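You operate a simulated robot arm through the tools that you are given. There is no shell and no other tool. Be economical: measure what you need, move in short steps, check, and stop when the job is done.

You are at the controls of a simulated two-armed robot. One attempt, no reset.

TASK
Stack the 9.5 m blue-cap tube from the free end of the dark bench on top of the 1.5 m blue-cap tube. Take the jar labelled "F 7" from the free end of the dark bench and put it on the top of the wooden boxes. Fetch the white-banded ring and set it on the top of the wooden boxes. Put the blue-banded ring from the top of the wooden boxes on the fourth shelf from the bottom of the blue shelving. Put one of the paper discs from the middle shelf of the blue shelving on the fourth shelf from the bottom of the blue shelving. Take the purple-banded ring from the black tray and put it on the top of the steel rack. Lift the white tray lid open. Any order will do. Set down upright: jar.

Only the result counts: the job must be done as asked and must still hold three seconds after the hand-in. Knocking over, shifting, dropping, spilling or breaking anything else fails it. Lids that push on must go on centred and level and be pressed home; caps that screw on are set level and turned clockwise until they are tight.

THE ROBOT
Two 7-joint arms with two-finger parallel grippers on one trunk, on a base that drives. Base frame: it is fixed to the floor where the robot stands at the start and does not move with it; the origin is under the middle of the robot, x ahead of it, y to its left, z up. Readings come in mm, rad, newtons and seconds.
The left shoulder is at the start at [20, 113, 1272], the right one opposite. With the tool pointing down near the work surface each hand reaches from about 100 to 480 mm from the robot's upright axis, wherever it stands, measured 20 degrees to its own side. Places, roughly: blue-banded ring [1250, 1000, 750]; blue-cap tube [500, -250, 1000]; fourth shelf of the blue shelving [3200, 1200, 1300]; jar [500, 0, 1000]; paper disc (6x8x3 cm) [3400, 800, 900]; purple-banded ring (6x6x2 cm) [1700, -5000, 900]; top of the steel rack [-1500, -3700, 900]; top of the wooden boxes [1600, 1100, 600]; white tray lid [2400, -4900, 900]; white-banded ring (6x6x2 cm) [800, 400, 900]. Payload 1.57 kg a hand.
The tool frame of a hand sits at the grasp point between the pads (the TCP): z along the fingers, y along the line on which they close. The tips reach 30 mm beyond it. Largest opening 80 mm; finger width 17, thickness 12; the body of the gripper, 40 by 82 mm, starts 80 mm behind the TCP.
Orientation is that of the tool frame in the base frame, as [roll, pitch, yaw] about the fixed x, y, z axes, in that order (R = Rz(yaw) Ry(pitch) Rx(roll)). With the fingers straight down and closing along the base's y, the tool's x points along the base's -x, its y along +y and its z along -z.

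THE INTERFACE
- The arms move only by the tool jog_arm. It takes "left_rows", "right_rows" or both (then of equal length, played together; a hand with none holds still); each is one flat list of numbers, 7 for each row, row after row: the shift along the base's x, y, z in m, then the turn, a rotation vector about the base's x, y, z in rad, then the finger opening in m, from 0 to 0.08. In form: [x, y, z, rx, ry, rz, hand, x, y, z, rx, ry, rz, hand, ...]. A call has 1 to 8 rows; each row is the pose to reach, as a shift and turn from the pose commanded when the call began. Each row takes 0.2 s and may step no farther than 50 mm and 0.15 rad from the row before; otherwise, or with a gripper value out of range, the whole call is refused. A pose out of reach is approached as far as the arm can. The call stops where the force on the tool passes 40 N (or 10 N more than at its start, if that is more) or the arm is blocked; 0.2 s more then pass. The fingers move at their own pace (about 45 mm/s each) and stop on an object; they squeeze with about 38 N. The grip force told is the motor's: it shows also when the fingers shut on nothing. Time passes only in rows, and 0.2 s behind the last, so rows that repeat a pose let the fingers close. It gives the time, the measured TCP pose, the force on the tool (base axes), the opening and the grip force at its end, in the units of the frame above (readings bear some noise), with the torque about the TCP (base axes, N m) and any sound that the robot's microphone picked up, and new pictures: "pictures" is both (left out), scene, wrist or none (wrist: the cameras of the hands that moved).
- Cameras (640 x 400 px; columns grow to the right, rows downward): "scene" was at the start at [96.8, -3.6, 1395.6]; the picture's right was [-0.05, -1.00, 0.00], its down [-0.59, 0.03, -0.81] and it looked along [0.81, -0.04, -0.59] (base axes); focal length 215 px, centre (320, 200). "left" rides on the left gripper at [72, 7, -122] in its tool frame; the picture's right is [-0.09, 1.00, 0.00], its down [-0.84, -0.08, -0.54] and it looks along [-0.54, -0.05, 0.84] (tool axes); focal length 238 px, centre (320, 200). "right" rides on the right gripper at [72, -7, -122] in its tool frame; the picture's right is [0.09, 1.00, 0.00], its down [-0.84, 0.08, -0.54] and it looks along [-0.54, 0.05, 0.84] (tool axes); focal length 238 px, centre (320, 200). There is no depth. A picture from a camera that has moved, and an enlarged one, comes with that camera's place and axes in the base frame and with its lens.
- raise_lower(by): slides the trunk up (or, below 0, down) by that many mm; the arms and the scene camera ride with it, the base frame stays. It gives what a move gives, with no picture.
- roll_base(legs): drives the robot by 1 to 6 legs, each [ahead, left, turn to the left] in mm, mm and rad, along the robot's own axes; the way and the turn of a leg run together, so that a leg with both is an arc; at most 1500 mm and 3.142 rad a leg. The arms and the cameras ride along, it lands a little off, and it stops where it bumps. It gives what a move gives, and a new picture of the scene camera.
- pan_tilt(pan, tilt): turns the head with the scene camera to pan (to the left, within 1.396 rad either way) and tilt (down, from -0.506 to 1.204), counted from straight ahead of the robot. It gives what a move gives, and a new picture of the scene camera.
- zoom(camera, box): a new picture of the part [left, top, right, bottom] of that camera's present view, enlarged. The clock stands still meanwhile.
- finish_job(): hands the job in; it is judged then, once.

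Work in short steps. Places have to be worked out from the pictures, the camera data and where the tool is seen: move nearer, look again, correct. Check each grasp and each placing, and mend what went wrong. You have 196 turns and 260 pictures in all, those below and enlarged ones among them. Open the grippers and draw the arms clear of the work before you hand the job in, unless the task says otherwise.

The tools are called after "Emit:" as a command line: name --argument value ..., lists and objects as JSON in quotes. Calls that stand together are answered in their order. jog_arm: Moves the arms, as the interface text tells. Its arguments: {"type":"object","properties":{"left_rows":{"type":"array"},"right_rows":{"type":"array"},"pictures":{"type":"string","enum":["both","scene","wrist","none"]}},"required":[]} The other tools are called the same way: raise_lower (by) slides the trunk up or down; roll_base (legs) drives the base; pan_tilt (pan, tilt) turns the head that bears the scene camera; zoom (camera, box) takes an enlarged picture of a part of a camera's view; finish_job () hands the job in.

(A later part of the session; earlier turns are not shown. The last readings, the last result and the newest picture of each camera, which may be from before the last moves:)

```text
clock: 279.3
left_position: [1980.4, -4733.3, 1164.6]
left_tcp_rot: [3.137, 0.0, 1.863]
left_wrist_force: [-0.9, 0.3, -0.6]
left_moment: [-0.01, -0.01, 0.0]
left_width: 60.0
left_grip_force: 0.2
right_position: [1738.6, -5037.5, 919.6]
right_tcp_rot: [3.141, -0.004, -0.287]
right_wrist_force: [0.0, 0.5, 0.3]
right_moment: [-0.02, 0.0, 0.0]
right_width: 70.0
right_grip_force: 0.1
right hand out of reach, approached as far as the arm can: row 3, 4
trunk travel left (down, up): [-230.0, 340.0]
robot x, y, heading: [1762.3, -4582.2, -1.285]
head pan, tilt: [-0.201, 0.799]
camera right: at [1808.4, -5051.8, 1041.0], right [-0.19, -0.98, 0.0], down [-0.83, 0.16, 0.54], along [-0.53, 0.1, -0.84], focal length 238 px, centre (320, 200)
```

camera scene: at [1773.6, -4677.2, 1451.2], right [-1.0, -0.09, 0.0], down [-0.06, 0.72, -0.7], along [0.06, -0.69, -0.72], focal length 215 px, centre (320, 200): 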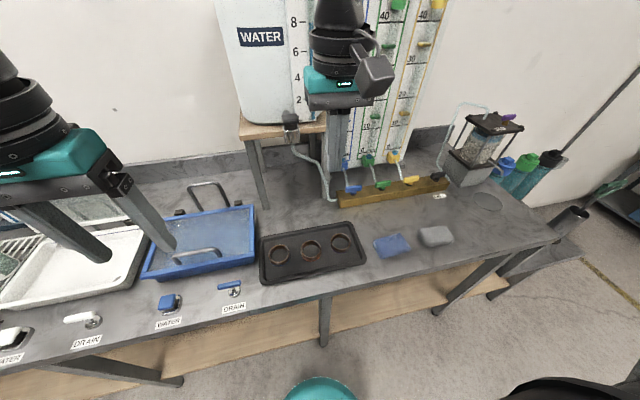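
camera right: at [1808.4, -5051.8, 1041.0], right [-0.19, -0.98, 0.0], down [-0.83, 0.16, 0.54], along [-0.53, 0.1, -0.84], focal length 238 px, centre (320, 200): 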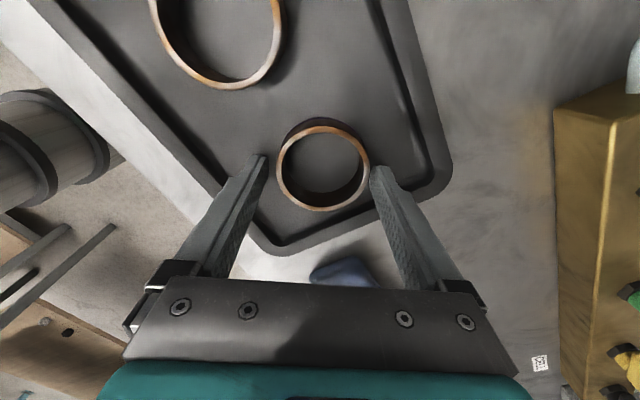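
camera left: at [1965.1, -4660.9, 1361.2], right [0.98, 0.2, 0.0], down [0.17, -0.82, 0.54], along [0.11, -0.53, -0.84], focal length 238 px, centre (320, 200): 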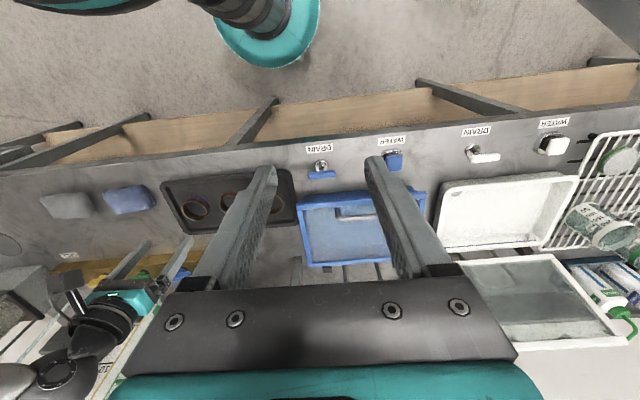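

Ring top is at z≈905. The arm drifted ~5 mm at its limit, so I rise, lower the trunk 40 mm more, and re-centre.

Emit:
jog_arm --right_rows '[0, 0, 0.03, 0, 0, 0, 0.07, 0.005, -0.003, 0.05, 0, 0, 0, 0.07]' --pictures "none"

Emit:
raise_lower --by -40

Emit:
jog_arm --right_rows '[0, 0, -0.006, 0, 0, 0, 0.07, 0, 0, -0.012, 0, 0, 0, 0.07]' --pictures "wrist"

```text
clock: 279.9
left_position: [1980.3, -4732.8, 1164.3]
left_tcp_rot: [3.141, -0.001, 1.863]
left_wrist_force: [0.6, 0.3, -0.4]
left_moment: [-0.03, -0.04, 0.0]
left_width: 60.0
left_grip_force: 0.0
right_position: [1744.6, -5040.4, 971.0]
right_tcp_rot: [-3.141, -0.001, -0.287]
right_wrist_force: [-0.7, -0.1, 0.6]
right_moment: [-0.01, -0.02, 0.03]
right_width: 70.1
right_grip_force: 0.0
trunk travel left (down, up): [-230.0, 340.0]
robot x, y, heading: [1765.9, -4583.8, -1.283]
head pan, tilt: [-0.201, 0.799]
```

```text
clock: 280.7
left_position: [1981.2, -4732.0, 1123.6]
left_tcp_rot: [3.141, 0.0, 1.864]
left_wrist_force: [-1.2, -0.1, -0.3]
left_moment: [-0.01, -0.03, 0.02]
left_width: 60.1
left_grip_force: 0.2
right_position: [1744.5, -5040.1, 929.8]
right_tcp_rot: [-3.139, 0.002, -0.287]
right_wrist_force: [0.5, -0.1, -0.1]
right_moment: [-0.02, 0.0, 0.0]
right_width: 70.0
right_grip_force: 0.0
trunk travel left (down, up): [-190.0, 380.0]
robot x, y, heading: [1763.2, -4586.5, -1.288]
head pan, tilt: [-0.201, 0.799]
```

```text
clock: 281.3
left_position: [1980.8, -4733.3, 1124.7]
left_tcp_rot: [3.141, 0.0, 1.866]
left_wrist_force: [0.5, -0.7, -0.3]
left_moment: [-0.01, 0.01, 0.02]
left_width: 59.9
left_grip_force: 0.2
right_position: [1743.9, -5040.5, 917.4]
right_tcp_rot: [-3.141, 0.0, -0.287]
right_wrist_force: [-0.5, -0.2, 0.1]
right_moment: [0.02, 0.01, 0.0]
right_width: 70.1
right_grip_force: 0.0
trunk travel left (down, up): [-190.0, 380.0]
robot x, y, heading: [1759.5, -4585.1, -1.286]
head pan, tilt: [-0.201, 0.799]
camera right: at [1814.7, -5054.9, 1039.6], right [-0.19, -0.98, 0.0], down [-0.82, 0.16, 0.54], along [-0.53, 0.11, -0.84], focal length 238 px, centre (320, 200)
```

right: 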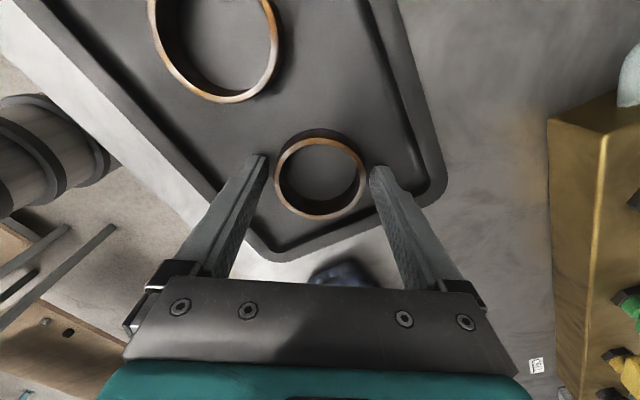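

Centred. Close and lift.

Emit:
jog_arm --right_rows '[0, 0, -0.001, 0, 0, 0, 0.06, 0, 0, -0.001, 0, 0, 0, 0.05, 0, 0, -0.001, 0, 0, 0, 0.04, 0, 0, 0.02, 0, 0, 0, 0.04, 0, 0, 0.06, 0, 0, 0, 0.04, 0, 0.01, 0.1, 0, 0, 0.1, 0.04, 0, 0.02, 0.14, 0, 0, 0.2, 0.04]' --pictures "wrist"

```text
clock: 282.9
left_position: [1980.1, -4732.4, 1125.0]
left_tcp_rot: [3.139, -0.001, 1.865]
left_wrist_force: [0.9, 0.7, 0.5]
left_moment: [-0.02, 0.02, 0.0]
left_width: 60.2
left_grip_force: 0.1
right_position: [1743.2, -5021.8, 1058.6]
right_tcp_rot: [-3.139, 0.001, -0.086]
right_wrist_force: [0.0, -0.4, -0.7]
right_moment: [-0.01, 0.0, 0.01]
right_width: 55.2
right_grip_force: 37.4
trunk travel left (down, up): [-190.0, 380.0]
robot x, y, heading: [1766.5, -4585.6, -1.28]
head pan, tilt: [-0.201, 0.799]
camera right: at [1814.7, -5021.5, 1179.9], right [0.01, -1.0, 0.0], down [-0.84, -0.01, 0.54], along [-0.54, 0.0, -0.84], focal length 238 px, centre (320, 200)
```

right: 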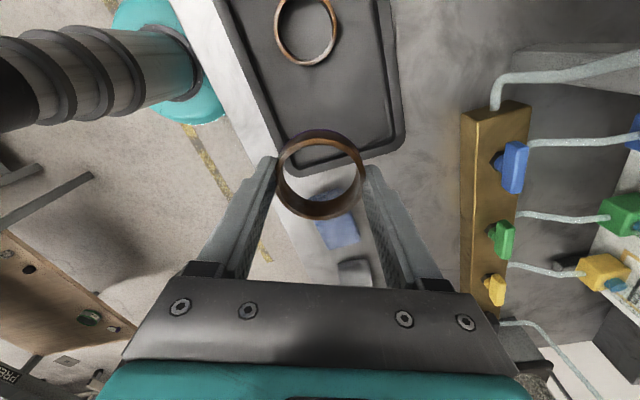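

Purple ring held. I unwind the wrist while retracting, raise the trunk, then back off and look right towards the steel rack.

Emit:
jog_arm --right_rows '[0, 0.03, 0.03, 0, 0, 0.15, 0.04, 0, 0.06, 0.06, 0, 0, 0.3, 0.04, 0, 0.09, 0.08, 0, 0, 0.45, 0.04, 0, 0.11, 0.08, 0, 0, 0.6, 0.04, 0, 0.11, 0.08, 0, 0, 0.75, 0.04, 0, 0.11, 0.08, 0, 0, 0.9, 0.04, 0, 0.11, 0.08, 0, 0, 1.05, 0.04, 0, 0.11, 0.08, 0, 0, 1.2, 0.04]' --pictures "none"

Emit:
raise_lower --by 120

Emit:
jog_arm --right_rows '[0, 0, 0, 0, 0, 0.15, 0.04, 0, 0, 0, 0, 0, 0.3, 0.04, 0, 0, 0, 0, 0, 0.45, 0.04, 0, 0, 0, 0, 0, 0.6, 0.04, 0, 0, 0, 0, 0, 0.74, 0.04]' --pictures "none"

Emit:
roll_base --legs '[[-300, 0, 0], [0, 0, -1.57]]'

Emit:
pan_tilt --pan 0.0 --tilt 0.3

```text
clock: 284.7
left_position: [1981.0, -4733.3, 1124.8]
left_tcp_rot: [3.14, 0.0, 1.863]
left_wrist_force: [-0.5, 0.4, -0.6]
left_moment: [0.01, -0.01, -0.02]
left_width: 60.0
left_grip_force: 0.1
right_position: [1743.7, -4910.1, 1138.4]
right_tcp_rot: [-3.139, -0.001, 1.116]
right_wrist_force: [0.1, -0.9, -1.8]
right_moment: [0.01, 0.0, 0.05]
right_width: 54.9
right_grip_force: 37.7
trunk travel left (down, up): [-190.0, 380.0]
robot x, y, heading: [1764.7, -4584.0, -1.285]
head pan, tilt: [-0.201, 0.799]
```

```text
clock: 286.2
left_position: [1979.5, -4732.1, 1244.5]
left_tcp_rot: [3.138, -0.001, 1.864]
left_wrist_force: [0.3, 0.8, -0.4]
left_moment: [0.01, 0.0, -0.04]
left_width: 60.1
left_grip_force: 0.0
right_position: [1744.1, -4910.1, 1257.8]
right_tcp_rot: [-3.14, 0.0, 1.113]
right_wrist_force: [-0.1, -0.1, -1.8]
right_moment: [0.02, -0.01, 0.0]
right_width: 54.9
right_grip_force: 37.8
trunk travel left (down, up): [-310.0, 260.0]
robot x, y, heading: [1761.1, -4587.6, -1.285]
head pan, tilt: [-0.201, 0.799]
```

```text
clock: 287.4
left_position: [1979.6, -4732.6, 1245.0]
left_tcp_rot: [3.14, -0.002, 1.863]
left_wrist_force: [0.2, 0.4, -0.4]
left_moment: [-0.01, 0.02, 0.0]
left_width: 60.1
left_grip_force: 0.1
right_position: [1744.3, -4909.6, 1257.7]
right_tcp_rot: [3.141, 0.0, 1.855]
right_wrist_force: [-0.3, 0.0, -1.5]
right_moment: [0.01, 0.03, -0.02]
right_width: 54.5
right_grip_force: 37.9
trunk travel left (down, up): [-310.0, 260.0]
robot x, y, heading: [1762.2, -4589.1, -1.288]
head pan, tilt: [-0.201, 0.799]
```

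```text
clock: 293.3
left_position: [1530.7, -4509.3, 1244.6]
left_tcp_rot: [3.139, -0.002, 0.283]
left_wrist_force: [0.3, 0.3, -0.5]
left_moment: [0.0, 0.03, -0.02]
left_width: 60.2
left_grip_force: 0.0
right_position: [1356.4, -4270.6, 1258.6]
right_tcp_rot: [-3.14, -0.001, 0.272]
right_wrist_force: [0.9, 0.5, -1.5]
right_moment: [-0.02, -0.01, 0.01]
right_width: 54.4
right_grip_force: 38.1
trunk travel left (down, up): [-310.0, 260.0]
robot x, y, heading: [1683.1, -4298.2, -2.868]
head pan, tilt: [-0.201, 0.799]
camera scene: at [1588.5, -4303.1, 1366.3], right [-0.08, 1.0, 0.0], down [0.71, 0.05, -0.7], along [-0.7, -0.05, -0.72], focal length 215 px, centre (320, 200)
```

scene: 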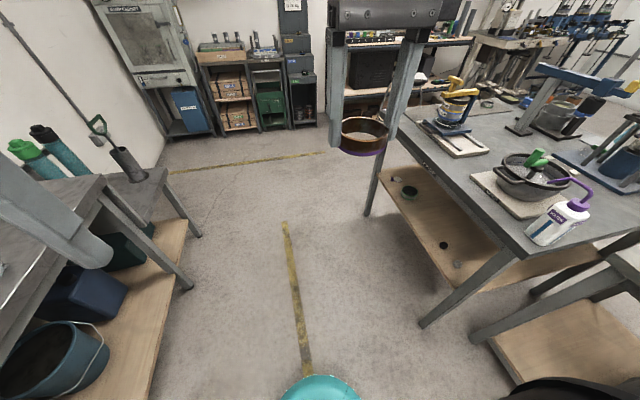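

```text
clock: 294.2
left_position: [1529.9, -4510.1, 1244.9]
left_tcp_rot: [3.139, 0.001, 0.284]
left_wrist_force: [0.9, 0.2, 0.5]
left_moment: [0.03, -0.01, 0.01]
left_width: 60.0
left_grip_force: 0.1
right_position: [1356.0, -4271.6, 1257.7]
right_tcp_rot: [-3.139, -0.001, 0.271]
right_wrist_force: [0.0, 0.3, 0.1]
right_moment: [0.02, -0.01, 0.02]
right_width: 54.6
right_grip_force: 38.1
trunk travel left (down, up): [-310.0, 260.0]
robot x, y, heading: [1683.1, -4294.7, -2.862]
head pan, tilt: [0.0, 0.3]
camera scene: at [1579.1, -4322.6, 1410.6], right [-0.27, 0.96, 0.0], down [0.29, 0.08, -0.95], along [-0.92, -0.26, -0.3], focal length 215 px, centre (320, 200)
```

scene: 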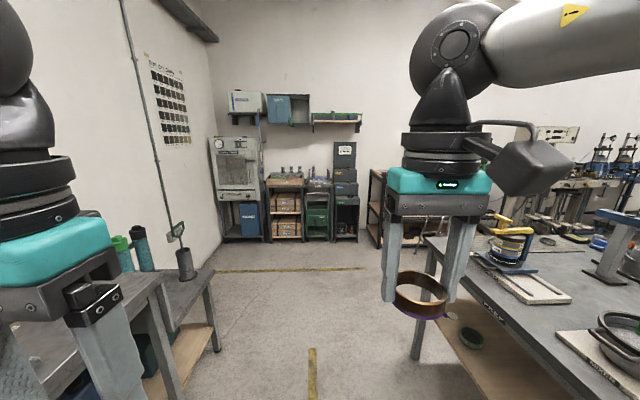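

Purple band confirmed. The steel rack is ahead-right, hidden by the hand. I drive 1500 mm ahead along the aisle and look.

Emit:
roll_base --legs '[[1400, 0, 0]]'

Emit:
pan_tilt --pan -0.75 --tilt 0.3

```text
clock: 301.2
left_position: [186.6, -4912.0, 1244.8]
left_tcp_rot: [3.14, 0.0, 0.305]
left_wrist_force: [0.2, 0.6, -0.2]
left_moment: [-0.01, -0.04, -0.01]
left_width: 59.7
left_grip_force: 0.1
right_position: [7.9, -4677.8, 1257.8]
right_tcp_rot: [-3.141, 0.0, 0.291]
right_wrist_force: [-0.3, -0.1, -1.0]
right_moment: [0.03, -0.01, 0.02]
right_width: 54.5
right_grip_force: 38.0
trunk travel left (down, up): [-310.0, 260.0]
robot x, y, heading: [329.4, -4692.2, -2.847]
head pan, tilt: [0.0, 0.3]
camera scene: at [232.1, -4722.9, 1410.7], right [-0.29, 0.96, 0.0], down [0.28, 0.09, -0.96], along [-0.91, -0.28, -0.3], focal length 215 px, centre (320, 200)
```

scene: 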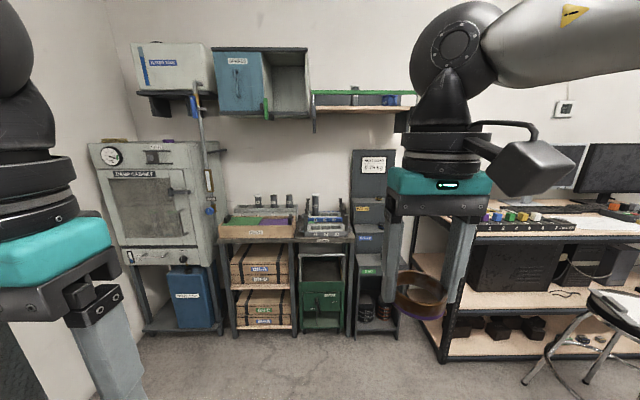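

```text
clock: 302.3
left_position: [188.1, -4910.7, 1244.7]
left_tcp_rot: [3.141, -0.002, 0.305]
left_wrist_force: [-0.6, 0.0, 0.2]
left_moment: [-0.02, -0.02, -0.03]
left_width: 59.9
left_grip_force: 0.0
right_position: [7.5, -4677.7, 1257.8]
right_tcp_rot: [-3.138, 0.0, 0.294]
right_wrist_force: [-0.9, 0.5, -1.2]
right_moment: [-0.03, -0.01, 0.01]
right_width: 54.4
right_grip_force: 37.5
trunk travel left (down, up): [-310.0, 260.0]
robot x, y, heading: [330.6, -4691.7, -2.845]
head pan, tilt: [-0.75, 0.3]
camera scene: at [237.6, -4654.7, 1410.7], right [0.44, 0.9, 0.0], down [0.27, -0.13, -0.96], along [-0.86, 0.42, -0.3], focal length 215 px, centre (320, 200)
```

scene: 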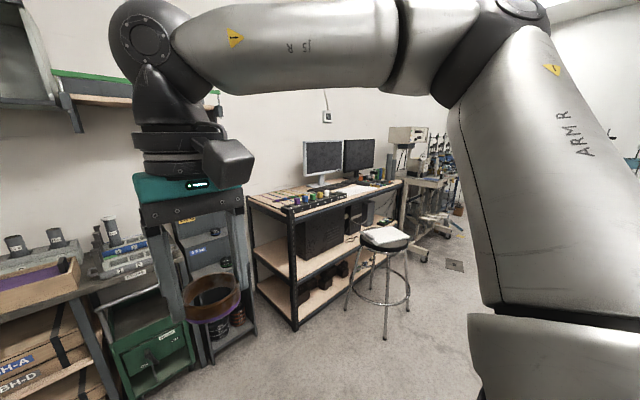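

The given place projects onto the black steel rack with the monitors, so its top is the target. I zoom for a free spot.

Emit:
zoom --camera "scene" --box '[240, 120, 440, 245]'

```text
3.20 times, centred on (340, 182) of scene
camera zoom: at [237.6, -4654.7, 1410.7], right [0.44, 0.9, 0.0], down [0.27, -0.13, -0.96], along [-0.86, 0.42, -0.3], focal length 688 px, centre (256, 256)
```

zoom: 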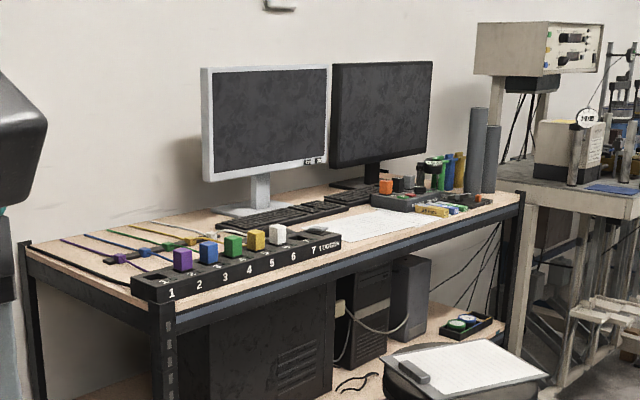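

The front of the rack holds a logger, paper and keyboard, with a stool in front. I strafe right along the open corridor to see the right-hand end.

Emit:
roll_base --legs '[[0, 850, 0]]'

```text
clock: 305.6
left_position: [349.2, -5457.2, 1244.4]
left_tcp_rot: [3.139, 0.0, 0.307]
left_wrist_force: [0.0, 0.2, -0.3]
left_moment: [0.01, 0.04, 0.02]
left_width: 59.8
left_grip_force: 0.1
right_position: [169.3, -5224.2, 1256.9]
right_tcp_rot: [3.141, -0.002, 0.296]
right_wrist_force: [0.6, 0.4, -0.4]
right_moment: [0.05, -0.03, -0.01]
right_width: 54.6
right_grip_force: 38.1
trunk travel left (down, up): [-310.0, 260.0]
robot x, y, heading: [493.5, -5236.8, -2.84]
head pan, tilt: [-0.75, 0.3]
stopped in leg 1: the robot was blocked; the commanded pose is now the measured one
camera scene: at [399.2, -5200.6, 1410.7], right [0.44, 0.9, 0.0], down [0.27, -0.13, -0.96], along [-0.86, 0.42, -0.3], focal length 215 px, centre (320, 200)
```

scene: 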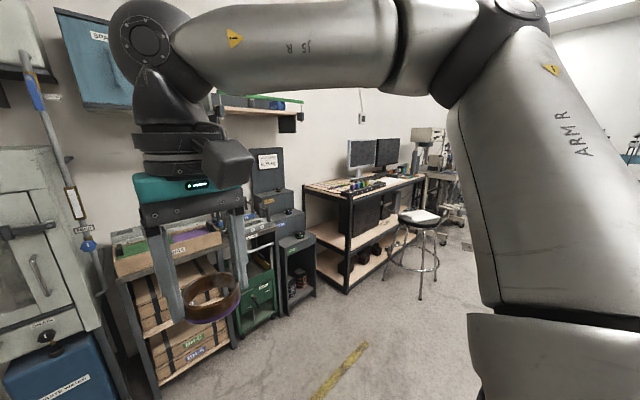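

I strafed the wrong way (left) and bumped something. I check what it is.

Emit:
pan_tilt --pan 1.39 --tilt 0.6

Emit:
pan_tilt --pan 0.5 --tilt 0.7

```text
clock: 307.7
left_position: [348.9, -5457.7, 1244.7]
left_tcp_rot: [3.137, 0.0, 0.307]
left_wrist_force: [0.2, -0.3, 0.4]
left_moment: [-0.02, -0.03, -0.02]
left_width: 60.1
left_grip_force: 0.1
right_position: [169.0, -5224.2, 1257.8]
right_tcp_rot: [-3.141, 0.001, 0.293]
right_wrist_force: [0.2, 0.1, -0.9]
right_moment: [0.01, 0.01, -0.02]
right_width: 54.7
right_grip_force: 37.8
trunk travel left (down, up): [-310.0, 260.0]
robot x, y, heading: [494.8, -5239.9, -2.841]
head pan, tilt: [1.389, 0.6]
camera scene: at [493.2, -5329.6, 1383.2], right [-0.99, -0.12, 0.0], down [-0.07, 0.56, -0.83], along [0.1, -0.82, -0.56], focal length 215 px, centre (320, 200)
```

scene: 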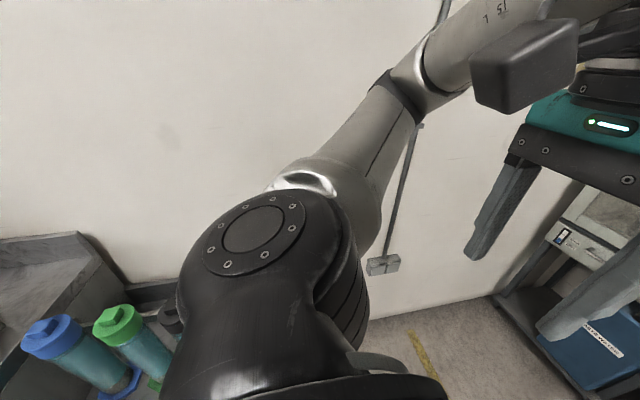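

```text
clock: 308.9
left_position: [349.2, -5458.5, 1244.4]
left_tcp_rot: [3.139, 0.001, 0.306]
left_wrist_force: [0.1, -0.1, 0.4]
left_moment: [-0.03, -0.04, 0.01]
left_width: 60.0
left_grip_force: 0.0
right_position: [168.4, -5223.9, 1259.1]
right_tcp_rot: [-3.139, 0.002, 0.295]
right_wrist_force: [0.1, -0.3, -0.8]
right_moment: [-0.01, -0.04, 0.0]
right_width: 54.7
right_grip_force: 37.8
trunk travel left (down, up): [-310.0, 260.0]
robot x, y, heading: [491.0, -5240.2, -2.841]
head pan, tilt: [0.499, 0.7]
camera scene: at [423.7, -5302.8, 1374.6], right [-0.72, 0.7, 0.0], down [0.45, 0.46, -0.77], along [-0.53, -0.55, -0.64], focal length 215 px, centre (320, 200)
```

scene: 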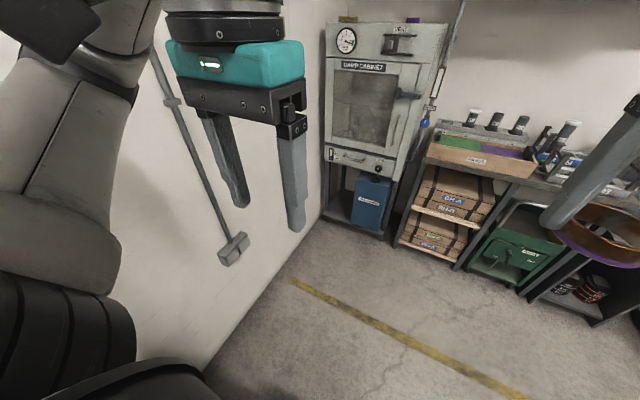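

I move back to the right (negative strafe) and then look back at that end table to check nothing was disturbed.

Emit:
roll_base --legs '[[0, -570, 0]]'

Emit:
pan_tilt --pan 1.39 --tilt 0.35

```text
clock: 312.1
left_position: [180.1, -4912.8, 1245.2]
left_tcp_rot: [3.138, 0.001, 0.304]
left_wrist_force: [0.3, 0.1, 0.8]
left_moment: [-0.05, 0.0, 0.03]
left_width: 60.4
left_grip_force: 0.0
right_position: [2.0, -4676.8, 1256.6]
right_tcp_rot: [-3.14, -0.002, 0.293]
right_wrist_force: [0.2, 0.2, -2.0]
right_moment: [-0.05, 0.01, 0.02]
right_width: 54.6
right_grip_force: 37.4
trunk travel left (down, up): [-310.0, 260.0]
robot x, y, heading: [323.1, -4695.9, -2.845]
head pan, tilt: [0.499, 0.7]
camera scene: at [255.4, -4756.7, 1374.6], right [-0.71, 0.7, 0.0], down [0.45, 0.46, -0.77], along [-0.53, -0.55, -0.64], focal length 215 px, centre (320, 200)
```

scene: 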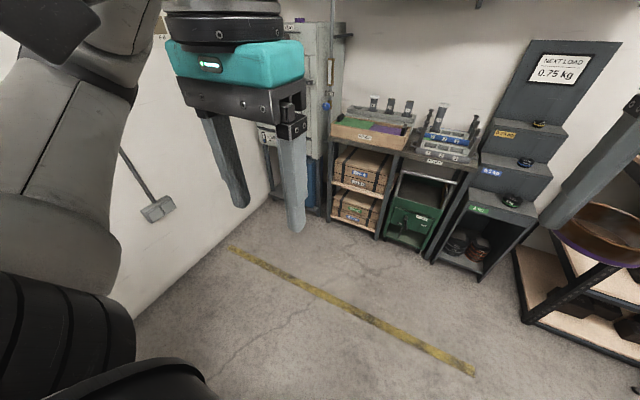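

```text
clock: 313.3
left_position: [181.1, -4912.0, 1244.2]
left_tcp_rot: [3.14, 0.001, 0.303]
left_wrist_force: [0.2, 0.5, 0.6]
left_moment: [-0.03, 0.02, 0.02]
left_width: 60.2
left_grip_force: 0.0
right_position: [0.9, -4678.0, 1257.4]
right_tcp_rot: [-3.14, -0.001, 0.295]
right_wrist_force: [-0.4, -0.7, -0.9]
right_moment: [-0.01, 0.02, -0.02]
right_width: 54.6
right_grip_force: 37.8
trunk travel left (down, up): [-310.0, 260.0]
robot x, y, heading: [326.9, -4693.7, -2.842]
head pan, tilt: [1.389, 0.351]
camera scene: at [325.6, -4789.0, 1405.9], right [-0.99, -0.11, 0.0], down [-0.04, 0.34, -0.94], along [0.11, -0.93, -0.34], focal length 215 px, centre (320, 200)
```

scene: 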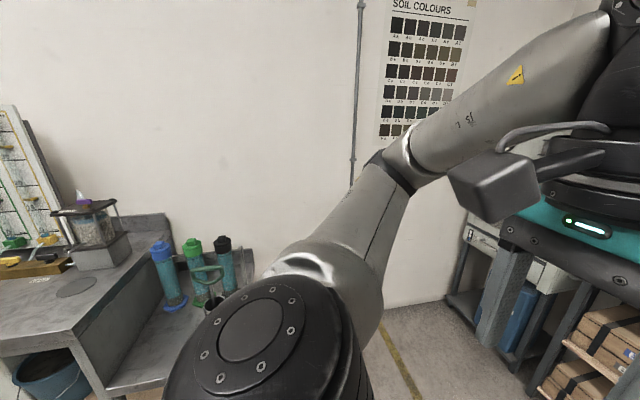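

All upright there. Now I strafe right (towards the monitors' far end) along the corridor.

Emit:
roll_base --legs '[[0, -900, 0]]'

Emit:
pan_tilt --pan -0.35 --tilt 0.35

```text
clock: 318.1
left_position: [-90.1, -4030.7, 1245.4]
left_tcp_rot: [3.137, 0.0, 0.301]
left_wrist_force: [-0.3, -0.3, -0.6]
left_moment: [-0.01, 0.03, 0.02]
left_width: 59.8
left_grip_force: 0.2
right_position: [-267.3, -3795.2, 1257.4]
right_tcp_rot: [-3.14, -0.001, 0.29]
right_wrist_force: [-0.1, 0.0, -0.5]
right_moment: [-0.03, 0.01, -0.02]
right_width: 54.6
right_grip_force: 37.9
trunk travel left (down, up): [-310.0, 260.0]
robot x, y, heading: [54.3, -3814.3, -2.845]
head pan, tilt: [1.389, 0.351]
camera scene: at [56.6, -3907.0, 1406.0], right [-0.99, -0.11, 0.0], down [-0.04, 0.34, -0.94], along [0.11, -0.93, -0.34], focal length 215 px, centre (320, 200)
```

scene: 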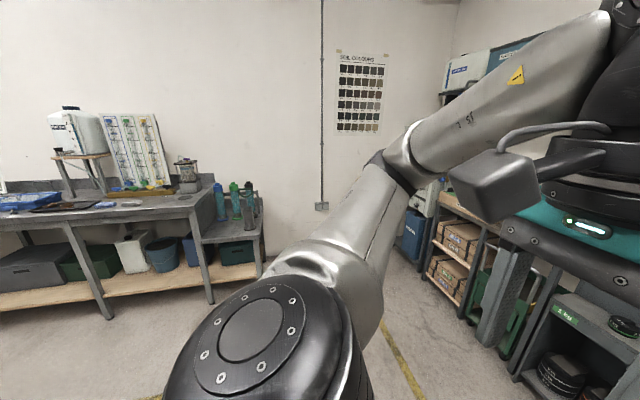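

```text
clock: 319.9
left_position: [-88.2, -4030.7, 1244.0]
left_tcp_rot: [3.14, 0.0, 0.301]
left_wrist_force: [-1.4, -0.3, -0.1]
left_moment: [-0.01, 0.03, -0.04]
left_width: 60.2
left_grip_force: 0.0
right_position: [-267.4, -3794.1, 1256.8]
right_tcp_rot: [-3.139, -0.001, 0.289]
right_wrist_force: [-0.3, 0.6, -0.9]
right_moment: [-0.03, -0.01, 0.01]
right_width: 54.8
right_grip_force: 37.9
trunk travel left (down, up): [-310.0, 260.0]
robot x, y, heading: [56.4, -3811.8, -2.853]
head pan, tilt: [-0.351, 0.351]
camera scene: at [-46.8, -3809.7, 1406.0], right [0.06, 1.0, 0.0], down [0.34, -0.02, -0.94], along [-0.94, 0.05, -0.34], focal length 215 px, centre (320, 200)
```

scene: 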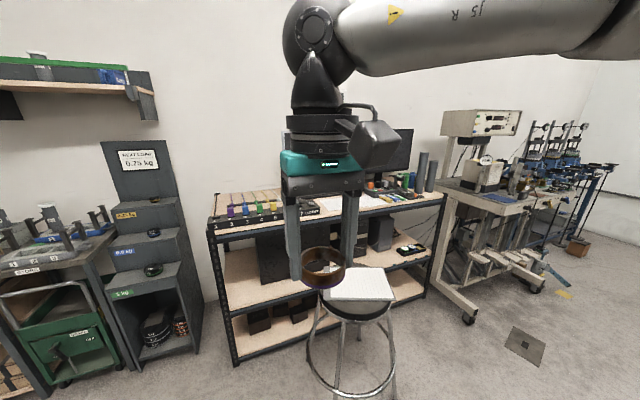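

Emit:
zoom --camera "scene" --box '[200, 150, 460, 250]'

```text
2.46 times, centred on (330, 200) of scene
camera zoom: at [-46.8, -3809.7, 1406.0], right [0.06, 1.0, 0.0], down [0.34, -0.02, -0.94], along [-0.94, 0.05, -0.34], focal length 529 px, centre (295, 200)
```

zoom: 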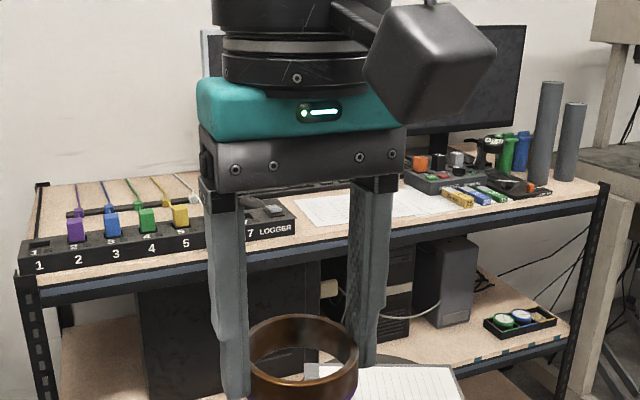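

There is free wood near the rack's right-front corner (u≈-2330, v≈-2420, z≈900). I strafe right 1100 mm, then drive in 600 mm.

Emit:
roll_base --legs '[[0, -1100, 0], [600, 0, 0]]'

Emit:
pan_tilt --pan -0.1 --tilt 0.6

Emit:
zoom --camera "right" --box '[0, 0, 640, 400]'

```text
clock: 328.5
left_position: [-983.8, -3157.3, 1244.3]
left_tcp_rot: [3.141, 0.0, 0.317]
left_wrist_force: [-0.5, 0.4, 0.5]
left_moment: [0.04, -0.02, 0.01]
left_width: 60.1
left_grip_force: 0.1
right_position: [-1166.5, -2925.9, 1258.4]
right_tcp_rot: [-3.139, 0.001, 0.306]
right_wrist_force: [-0.1, -0.2, -0.9]
right_moment: [0.01, 0.01, 0.01]
right_width: 54.8
right_grip_force: 38.4
trunk travel left (down, up): [-310.0, 260.0]
robot x, y, heading: [-841.9, -2939.0, -2.83]
head pan, tilt: [-0.351, 0.351]
camera scene: at [-945.2, -2936.5, 1405.9], right [0.04, 1.0, 0.0], down [0.34, -0.01, -0.94], along [-0.94, 0.04, -0.34], focal length 215 px, centre (320, 200)
```

scene: 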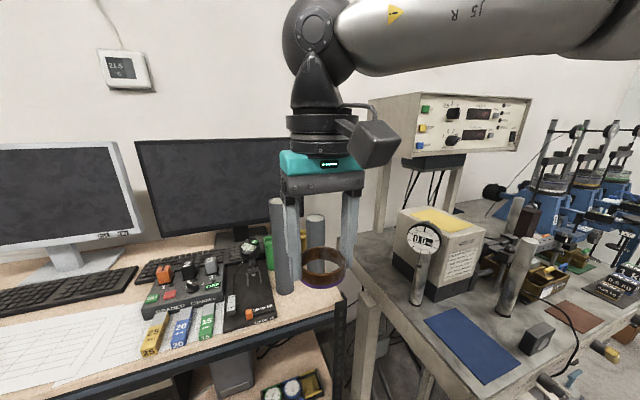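

```text
clock: 329.3
left_position: [-982.9, -3157.0, 1244.1]
left_tcp_rot: [3.14, -0.002, 0.318]
left_wrist_force: [-0.2, -1.2, -0.1]
left_moment: [0.0, 0.02, -0.03]
left_width: 60.1
left_grip_force: 0.0
right_position: [-1165.9, -2925.9, 1257.7]
right_tcp_rot: [-3.14, 0.0, 0.305]
right_wrist_force: [0.0, -0.6, -0.7]
right_moment: [0.02, 0.04, 0.03]
right_width: 54.5
right_grip_force: 38.2
trunk travel left (down, up): [-310.0, 260.0]
robot x, y, heading: [-841.8, -2938.2, -2.827]
head pan, tilt: [-0.099, 0.6]
camera scene: at [-938.1, -2958.5, 1383.3], right [-0.21, 0.98, 0.0], down [0.55, 0.12, -0.83], along [-0.81, -0.17, -0.56], focal length 215 px, centre (320, 200)
```

scene: 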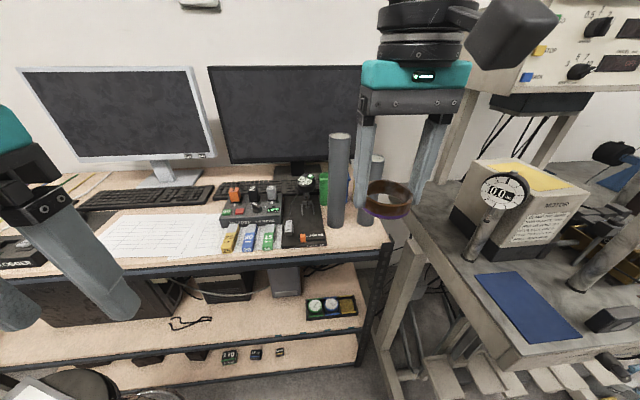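

```text
1.00 times, centred on (320, 200) of right (not enlarged: the box is as wide or as high as the picture)
camera zoom: at [-1099.5, -2898.3, 1379.5], right [0.39, -0.92, 0.0], down [-0.77, -0.33, 0.54], along [-0.5, -0.21, -0.84], focal length 238 px, centre (320, 200)
```

zoom: 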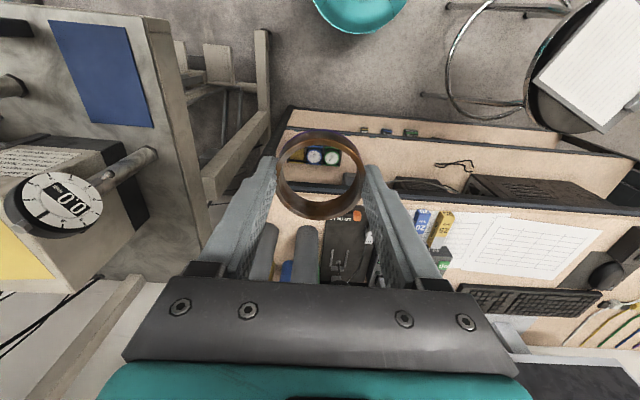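

Free patch: right-front corner at about u=-2268, v=-2370, but two tall tubes stand behind it. I tilt the hand 20° forward so its wrist stays back, shift it right 65 mm, then drive 200 mm closer.

Emit:
jog_arm --right_rows '[-0.006, 0.02, 0, -0.035, 0.111, 0, 0.04, -0.013, 0.041, 0, -0.071, 0.223, 0, 0.04, -0.02, 0.062, 0, -0.106, 0.334, 0, 0.04]' --pictures "none"

Emit:
roll_base --legs '[[200, 0, 0]]'

Emit:
pan_tilt --pan -0.1 --tilt 0.9

Emit:
zoom --camera "right" --box '[0, 0, 640, 400]'

```text
clock: 330.1
left_position: [-982.1, -3155.7, 1246.0]
left_tcp_rot: [3.138, -0.001, 0.316]
left_wrist_force: [0.1, 0.2, 0.6]
left_moment: [-0.02, 0.01, -0.01]
left_width: 59.9
left_grip_force: 0.1
right_position: [-1185.8, -2863.4, 1257.6]
right_tcp_rot: [3.142, 0.353, 0.307]
right_wrist_force: [0.1, 0.0, -1.7]
right_moment: [0.01, -0.02, -0.03]
right_width: 54.7
right_grip_force: 38.2
trunk travel left (down, up): [-310.0, 260.0]
robot x, y, heading: [-838.1, -2940.4, -2.832]
head pan, tilt: [-0.099, 0.6]
```

```text
clock: 331.7
left_position: [-1176.1, -3217.2, 1245.7]
left_tcp_rot: [3.14, -0.002, 0.315]
left_wrist_force: [0.6, -0.7, 1.1]
left_moment: [0.0, -0.01, 0.01]
left_width: 59.9
left_grip_force: 0.0
right_position: [-1377.0, -2926.1, 1258.0]
right_tcp_rot: [-3.14, 0.347, 0.304]
right_wrist_force: [-0.7, -0.7, -1.0]
right_moment: [0.05, -0.03, 0.02]
right_width: 54.7
right_grip_force: 38.1
trunk travel left (down, up): [-310.0, 260.0]
robot x, y, heading: [-1031.5, -2998.8, -2.836]
head pan, tilt: [-0.099, 0.6]
camera scene: at [-1128.9, -3019.3, 1383.1], right [-0.21, 0.98, 0.0], down [0.55, 0.12, -0.82], along [-0.81, -0.17, -0.57], focal length 215 px, centre (320, 200)
```

scene: 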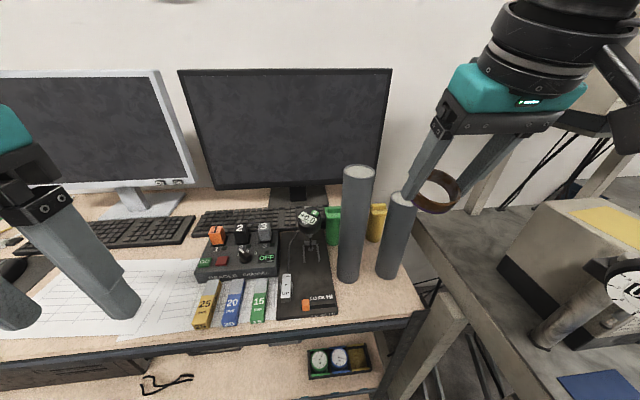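

```text
clock: 332.5
left_position: [-1174.1, -3217.9, 1244.6]
left_tcp_rot: [3.139, 0.0, 0.314]
left_wrist_force: [-0.1, 0.3, -0.3]
left_moment: [0.04, -0.03, 0.04]
left_width: 60.2
left_grip_force: 0.1
right_position: [-1375.4, -2924.7, 1257.3]
right_tcp_rot: [-3.139, 0.351, 0.305]
right_wrist_force: [-0.2, -0.2, -1.6]
right_moment: [-0.01, 0.01, 0.0]
right_width: 54.5
right_grip_force: 38.2
trunk travel left (down, up): [-310.0, 260.0]
robot x, y, heading: [-1032.9, -2999.2, -2.83]
head pan, tilt: [-0.099, 0.901]
camera scene: at [-1115.5, -3016.3, 1358.5], right [-0.21, 0.98, 0.0], down [0.77, 0.16, -0.62], along [-0.61, -0.13, -0.78], focal length 215 px, centre (320, 200)
```

scene: 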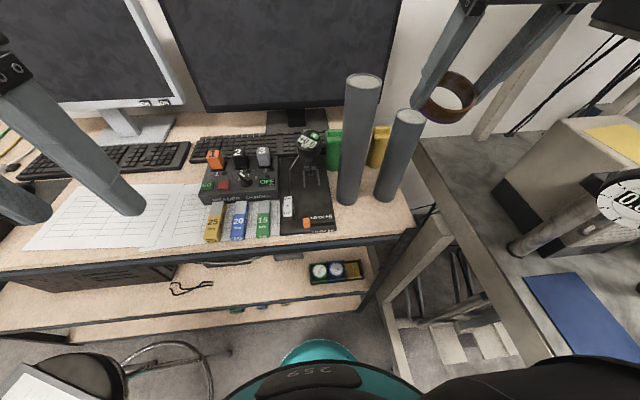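

```text
1.00 times, centred on (320, 200) of right (not enlarged: the box is as wide or as high as the picture)
camera zoom: at [-1273.6, -2886.2, 1347.4], right [0.38, -0.92, -0.03], down [-0.55, -0.25, 0.8], along [-0.74, -0.28, -0.6], focal length 238 px, centre (320, 200)
```

zoom: 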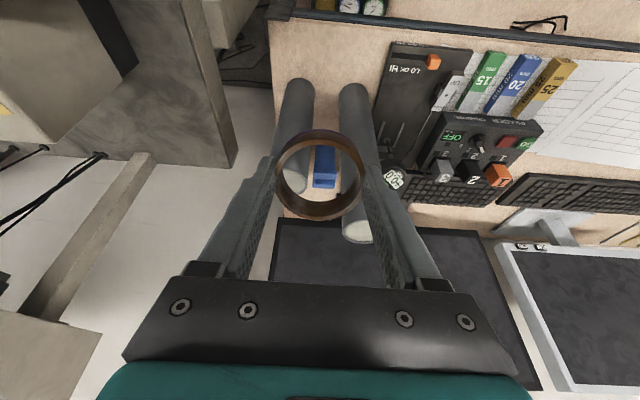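

The target patch centre is u≈-2262, v≈-2372. I lower the trunk 100 mm, then advance and descend to z≈1000.

Emit:
raise_lower --by -100

Emit:
jog_arm --right_rows '[-0.018, -0.006, -0.04, 0, 0, 0, 0.04, -0.036, -0.012, -0.08, 0, 0, 0, 0.04, -0.053, -0.018, -0.12, 0, 0, 0, 0.04, -0.053, -0.018, -0.157, 0, 0, 0, 0.04]' --pictures "both"

```text
clock: 333.8
left_position: [-1173.4, -3218.2, 1144.8]
left_tcp_rot: [3.139, 0.001, 0.312]
left_wrist_force: [0.0, 0.5, 0.0]
left_moment: [0.0, -0.03, 0.01]
left_width: 59.9
left_grip_force: 0.0
right_position: [-1375.6, -2923.5, 1159.1]
right_tcp_rot: [-3.14, 0.35, 0.304]
right_wrist_force: [0.4, 1.0, -0.8]
right_moment: [0.03, -0.03, -0.02]
right_width: 54.6
right_grip_force: 37.8
trunk travel left (down, up): [-210.0, 360.0]
robot x, y, heading: [-1032.0, -2997.1, -2.834]
head pan, tilt: [-0.099, 0.901]
```

```text
clock: 334.8
left_position: [-1173.2, -3217.7, 1144.5]
left_tcp_rot: [3.139, -0.001, 0.315]
left_wrist_force: [-0.4, -0.6, -0.2]
left_moment: [-0.03, -0.01, 0.0]
left_width: 59.6
left_grip_force: 0.1
right_position: [-1428.9, -2944.4, 1000.2]
right_tcp_rot: [-3.14, 0.35, 0.303]
right_wrist_force: [0.7, -0.2, -0.9]
right_moment: [-0.03, -0.01, -0.01]
right_width: 54.6
right_grip_force: 38.2
trunk travel left (down, up): [-210.0, 360.0]
robot x, y, heading: [-1033.3, -2999.8, -2.833]
head pan, tilt: [-0.099, 0.901]
camera scene: at [-1115.6, -3016.4, 1258.4], right [-0.21, 0.98, 0.0], down [0.77, 0.16, -0.62], along [-0.61, -0.13, -0.78], focal length 215 px, centre (320, 200)
camera right: at [-1326.1, -2905.3, 1089.4], right [0.38, -0.92, -0.03], down [-0.55, -0.25, 0.8], along [-0.74, -0.28, -0.6], focal length 238 px, centre (320, 200)
```

scene: 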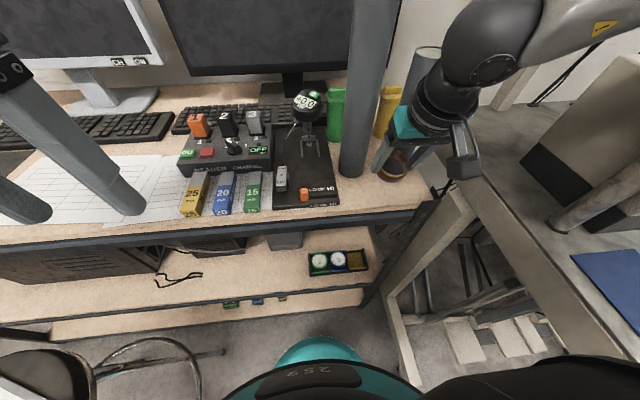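
right: 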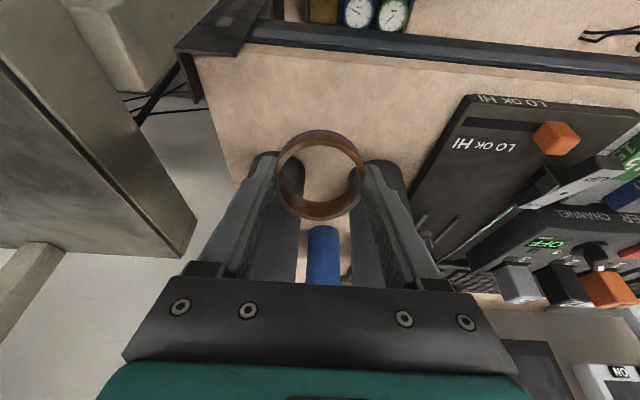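

Ring is in front of both tubes, over bare wood. I lower to contact.

Emit:
jog_arm --right_rows '[0, 0, -0.025, 0, 0, 0, 0.04, 0, 0, -0.042, 0, 0, 0, 0.04, 0, 0, -0.05, 0, 0, 0, 0.04]' --pictures "none"

Emit:
jog_arm --right_rows '[0, 0, -0.004, 0, 0, 0, 0.04, 0, 0, -0.008, 0, 0, 0, 0.04, 0, 0, -0.012, 0, 0, 0, 0.04]' --pictures "wrist"

```text
clock: 335.6
left_position: [-1172.0, -3216.9, 1145.5]
left_tcp_rot: [3.139, 0.001, 0.313]
left_wrist_force: [-0.2, 0.3, -0.2]
left_moment: [-0.02, -0.02, -0.01]
left_width: 60.0
left_grip_force: 0.0
right_position: [-1430.2, -2946.2, 956.3]
right_tcp_rot: [3.14, 0.365, 0.305]
right_wrist_force: [0.4, 3.9, 37.8]
right_moment: [0.33, -0.48, 0.02]
right_width: 54.7
right_grip_force: 38.1
trunk travel left (down, up): [-210.0, 360.0]
robot x, y, heading: [-1029.6, -2996.7, -2.835]
head pan, tilt: [-0.099, 0.901]
```

```text
clock: 336.2
left_position: [-1172.1, -3217.5, 1145.1]
left_tcp_rot: [3.14, -0.001, 0.313]
left_wrist_force: [0.7, 0.4, -0.3]
left_moment: [-0.01, 0.01, -0.02]
left_width: 60.2
left_grip_force: 0.1
right_position: [-1432.4, -2946.4, 951.5]
right_tcp_rot: [3.141, 0.372, 0.307]
right_wrist_force: [2.8, 1.7, 12.5]
right_moment: [0.06, -0.32, 0.03]
right_width: 54.3
right_grip_force: 37.6
trunk travel left (down, up): [-210.0, 360.0]
robot x, y, heading: [-1028.3, -2995.1, -2.828]
head pan, tilt: [-0.099, 0.901]
stopped in row 2 (right hand): the force on the tool passed its limit at 70 N (the readings are from after the stop); the commanded pose is now the measured one
camera right: at [-1329.1, -2906.9, 1038.1], right [0.38, -0.92, -0.03], down [-0.53, -0.25, 0.81], along [-0.76, -0.29, -0.59], focal length 238 px, centre (320, 200)
```

right: 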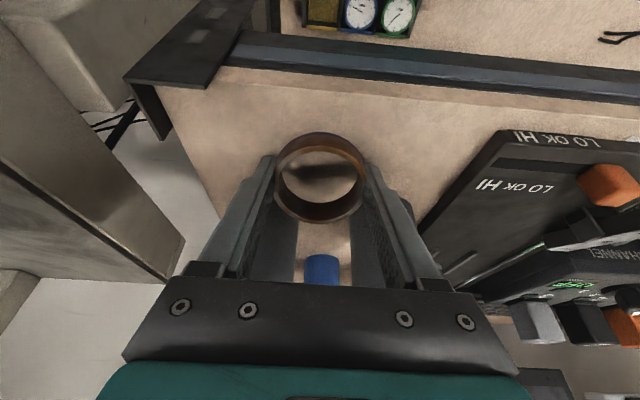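

Contact made and unloaded to ~12 N. I open the fingers and look.

Emit:
jog_arm --right_rows '[0, 0, 0.002, 0, 0, 0, 0.058, 0, 0, 0.002, 0, 0, 0, 0.066, 0, 0, 0.002, 0, 0, 0, 0.07, 0, 0, 0.002, 0, 0, 0, 0.07]' --pictures "wrist"

```text
clock: 337.2
left_position: [-1173.3, -3217.6, 1144.3]
left_tcp_rot: [3.141, -0.001, 0.316]
left_wrist_force: [0.1, -0.4, 0.5]
left_moment: [-0.01, 0.0, -0.01]
left_width: 60.0
left_grip_force: 0.1
right_position: [-1433.0, -2945.9, 951.7]
right_tcp_rot: [3.141, 0.368, 0.306]
right_wrist_force: [-0.3, -0.5, -0.6]
right_moment: [-0.02, -0.04, -0.04]
right_width: 70.1
right_grip_force: 0.0
trunk travel left (down, up): [-210.0, 360.0]
robot x, y, heading: [-1031.8, -2997.8, -2.836]
head pan, tilt: [-0.099, 0.901]
camera right: at [-1329.7, -2906.9, 1039.6], right [0.38, -0.92, -0.03], down [-0.54, -0.25, 0.81], along [-0.75, -0.29, -0.59], focal length 238 px, centre (320, 200)
```

right: 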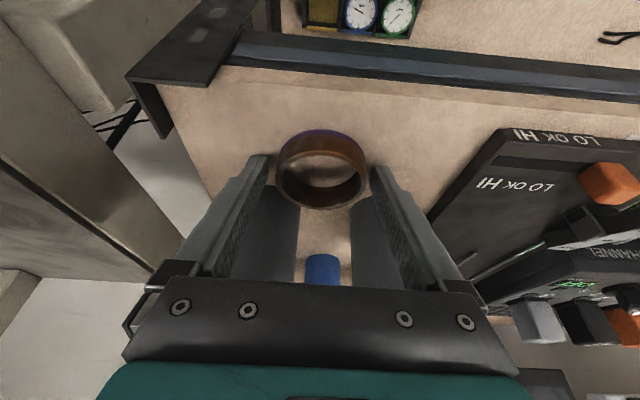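

Ring sits flat, purple band down. I withdraw up along the tool axis, then back the base away.

Emit:
jog_arm --right_rows '[0.008, 0.003, 0.025, 0, 0, 0, 0.07, 0.02, 0.006, 0.06, 0, 0, 0, 0.07, 0.035, 0.011, 0.1, 0, 0, 0, 0.07, 0.05, 0.016, 0.145, 0, 0, 0, 0.07, 0.065, 0.02, 0.19, 0, 0, 0, 0.07]' --pictures "none"

Emit:
roll_base --legs '[[-250, 0, 0]]'

Emit:
zoom --camera "scene" --box '[240, 60, 480, 210]'

```text
clock: 338.4
left_position: [-1173.9, -3218.2, 1145.7]
left_tcp_rot: [3.14, 0.0, 0.315]
left_wrist_force: [0.4, 0.4, -0.3]
left_moment: [0.01, 0.01, 0.02]
left_width: 60.0
left_grip_force: 0.1
right_position: [-1368.7, -2929.0, 1143.8]
right_tcp_rot: [3.141, 0.369, 0.307]
right_wrist_force: [-0.9, 0.6, 0.4]
right_moment: [0.01, -0.01, 0.01]
right_width: 70.1
right_grip_force: 0.0
trunk travel left (down, up): [-210.0, 360.0]
robot x, y, heading: [-1032.8, -2996.5, -2.831]
head pan, tilt: [-0.099, 0.901]
```

```text
clock: 340.2
left_position: [-935.0, -3141.4, 1144.8]
left_tcp_rot: [3.139, -0.001, 0.31]
left_wrist_force: [0.3, 0.2, -0.6]
left_moment: [-0.05, -0.01, -0.02]
left_width: 60.1
left_grip_force: 0.0
right_position: [-1130.1, -2852.2, 1142.2]
right_tcp_rot: [-3.141, 0.369, 0.299]
right_wrist_force: [-0.2, -0.4, 1.1]
right_moment: [-0.02, 0.01, -0.02]
right_width: 70.0
right_grip_force: 0.0
trunk travel left (down, up): [-210.0, 360.0]
robot x, y, heading: [-795.6, -2926.2, -2.843]
head pan, tilt: [-0.099, 0.901]
camera scene: at [-876.5, -2940.5, 1258.5], right [-0.2, 0.98, 0.0], down [0.77, 0.16, -0.62], along [-0.61, -0.13, -0.78], focal length 215 px, centre (320, 200)
```

scene: 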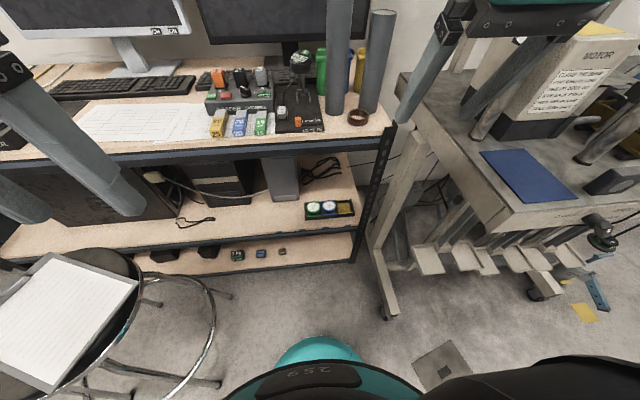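

```text
2.67 times, centred on (360, 135) of scene
camera zoom: at [-876.5, -2940.5, 1258.5], right [-0.2, 0.98, 0.0], down [0.77, 0.16, -0.62], along [-0.61, -0.13, -0.78], focal length 573 px, centre (213, 373)
```

zoom: 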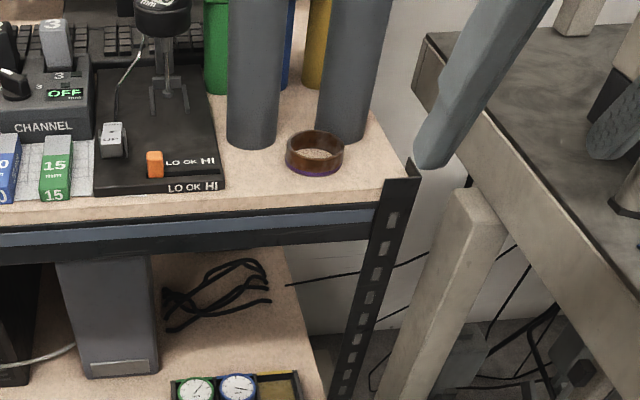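

The purple ring rests on the rack top. I turn to check from afar that the white lid is still open after that bump.

Emit:
roll_base --legs '[[-100, 0, 0], [0, 0, 2.2]]'

Emit:
pan_tilt --pan 0.0 --tilt 0.2

Emit:
zoom --camera "scene" --box '[220, 130, 420, 255]'

```text
clock: 346.6
left_position: [-435.2, -2885.6, 1143.8]
left_tcp_rot: [3.139, 0.0, 2.485]
left_wrist_force: [-0.2, 0.6, 0.3]
left_moment: [0.0, 0.01, 0.0]
left_width: 59.9
left_grip_force: 0.0
right_position: [-563.7, -3211.1, 1142.3]
right_tcp_rot: [-3.14, 0.37, 2.476]
right_wrist_force: [-0.1, 0.5, 0.0]
right_moment: [-0.01, -0.01, -0.04]
right_width: 70.1
right_grip_force: 0.1
trunk travel left (down, up): [-210.0, 360.0]
robot x, y, heading: [-701.0, -2891.4, -0.664]
head pan, tilt: [-0.099, 0.901]
camera scene: at [-635.5, -2950.7, 1258.4], right [-0.69, -0.72, 0.0], down [-0.57, 0.54, -0.62], along [0.45, -0.43, -0.78], focal length 215 px, centre (320, 200)
```

scene: 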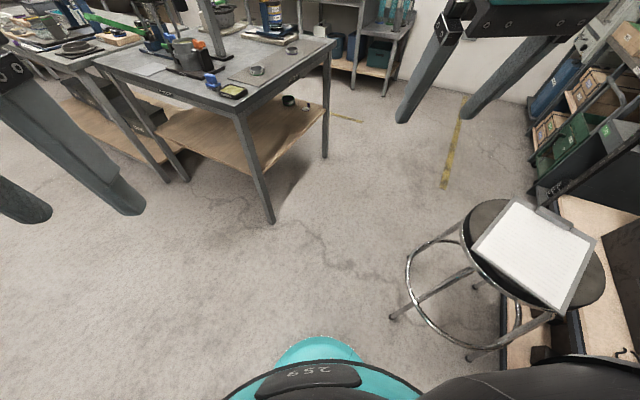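

```text
clock: 347.6
left_position: [-435.2, -2886.9, 1144.4]
left_tcp_rot: [3.14, 0.0, 2.487]
left_wrist_force: [0.2, -0.1, 0.8]
left_moment: [-0.02, 0.02, -0.01]
left_width: 60.2
left_grip_force: 0.0
right_position: [-563.1, -3210.1, 1141.6]
right_tcp_rot: [3.141, 0.368, 2.477]
right_wrist_force: [1.0, 0.5, -0.3]
right_moment: [0.0, -0.03, 0.0]
right_width: 70.0
right_grip_force: 0.0
trunk travel left (down, up): [-210.0, 360.0]
robot x, y, heading: [-695.8, -2892.0, -0.665]
head pan, tilt: [0.0, 0.201]
camera scene: at [-616.6, -2956.0, 1319.9], right [-0.62, -0.79, 0.0], down [-0.16, 0.12, -0.98], along [0.77, -0.6, -0.2], focal length 215 px, centre (320, 200)
```

scene: 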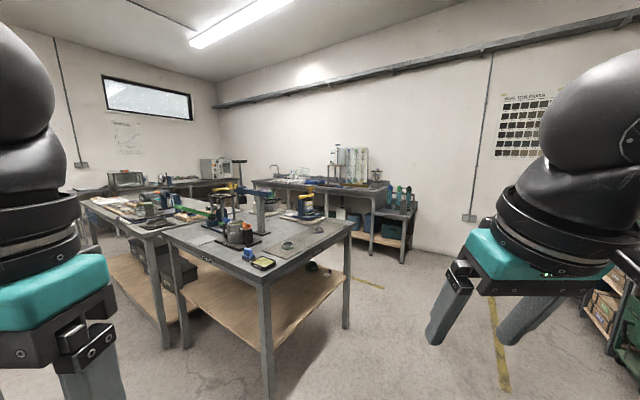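

```text
3.20 times, centred on (320, 192) of scene
camera zoom: at [-616.6, -2956.0, 1319.9], right [-0.62, -0.79, 0.0], down [-0.16, 0.12, -0.98], along [0.77, -0.6, -0.2], focal length 688 px, centre (320, 224)
```

zoom: 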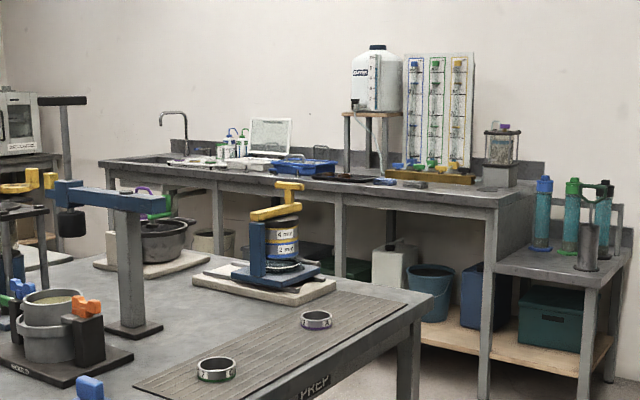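

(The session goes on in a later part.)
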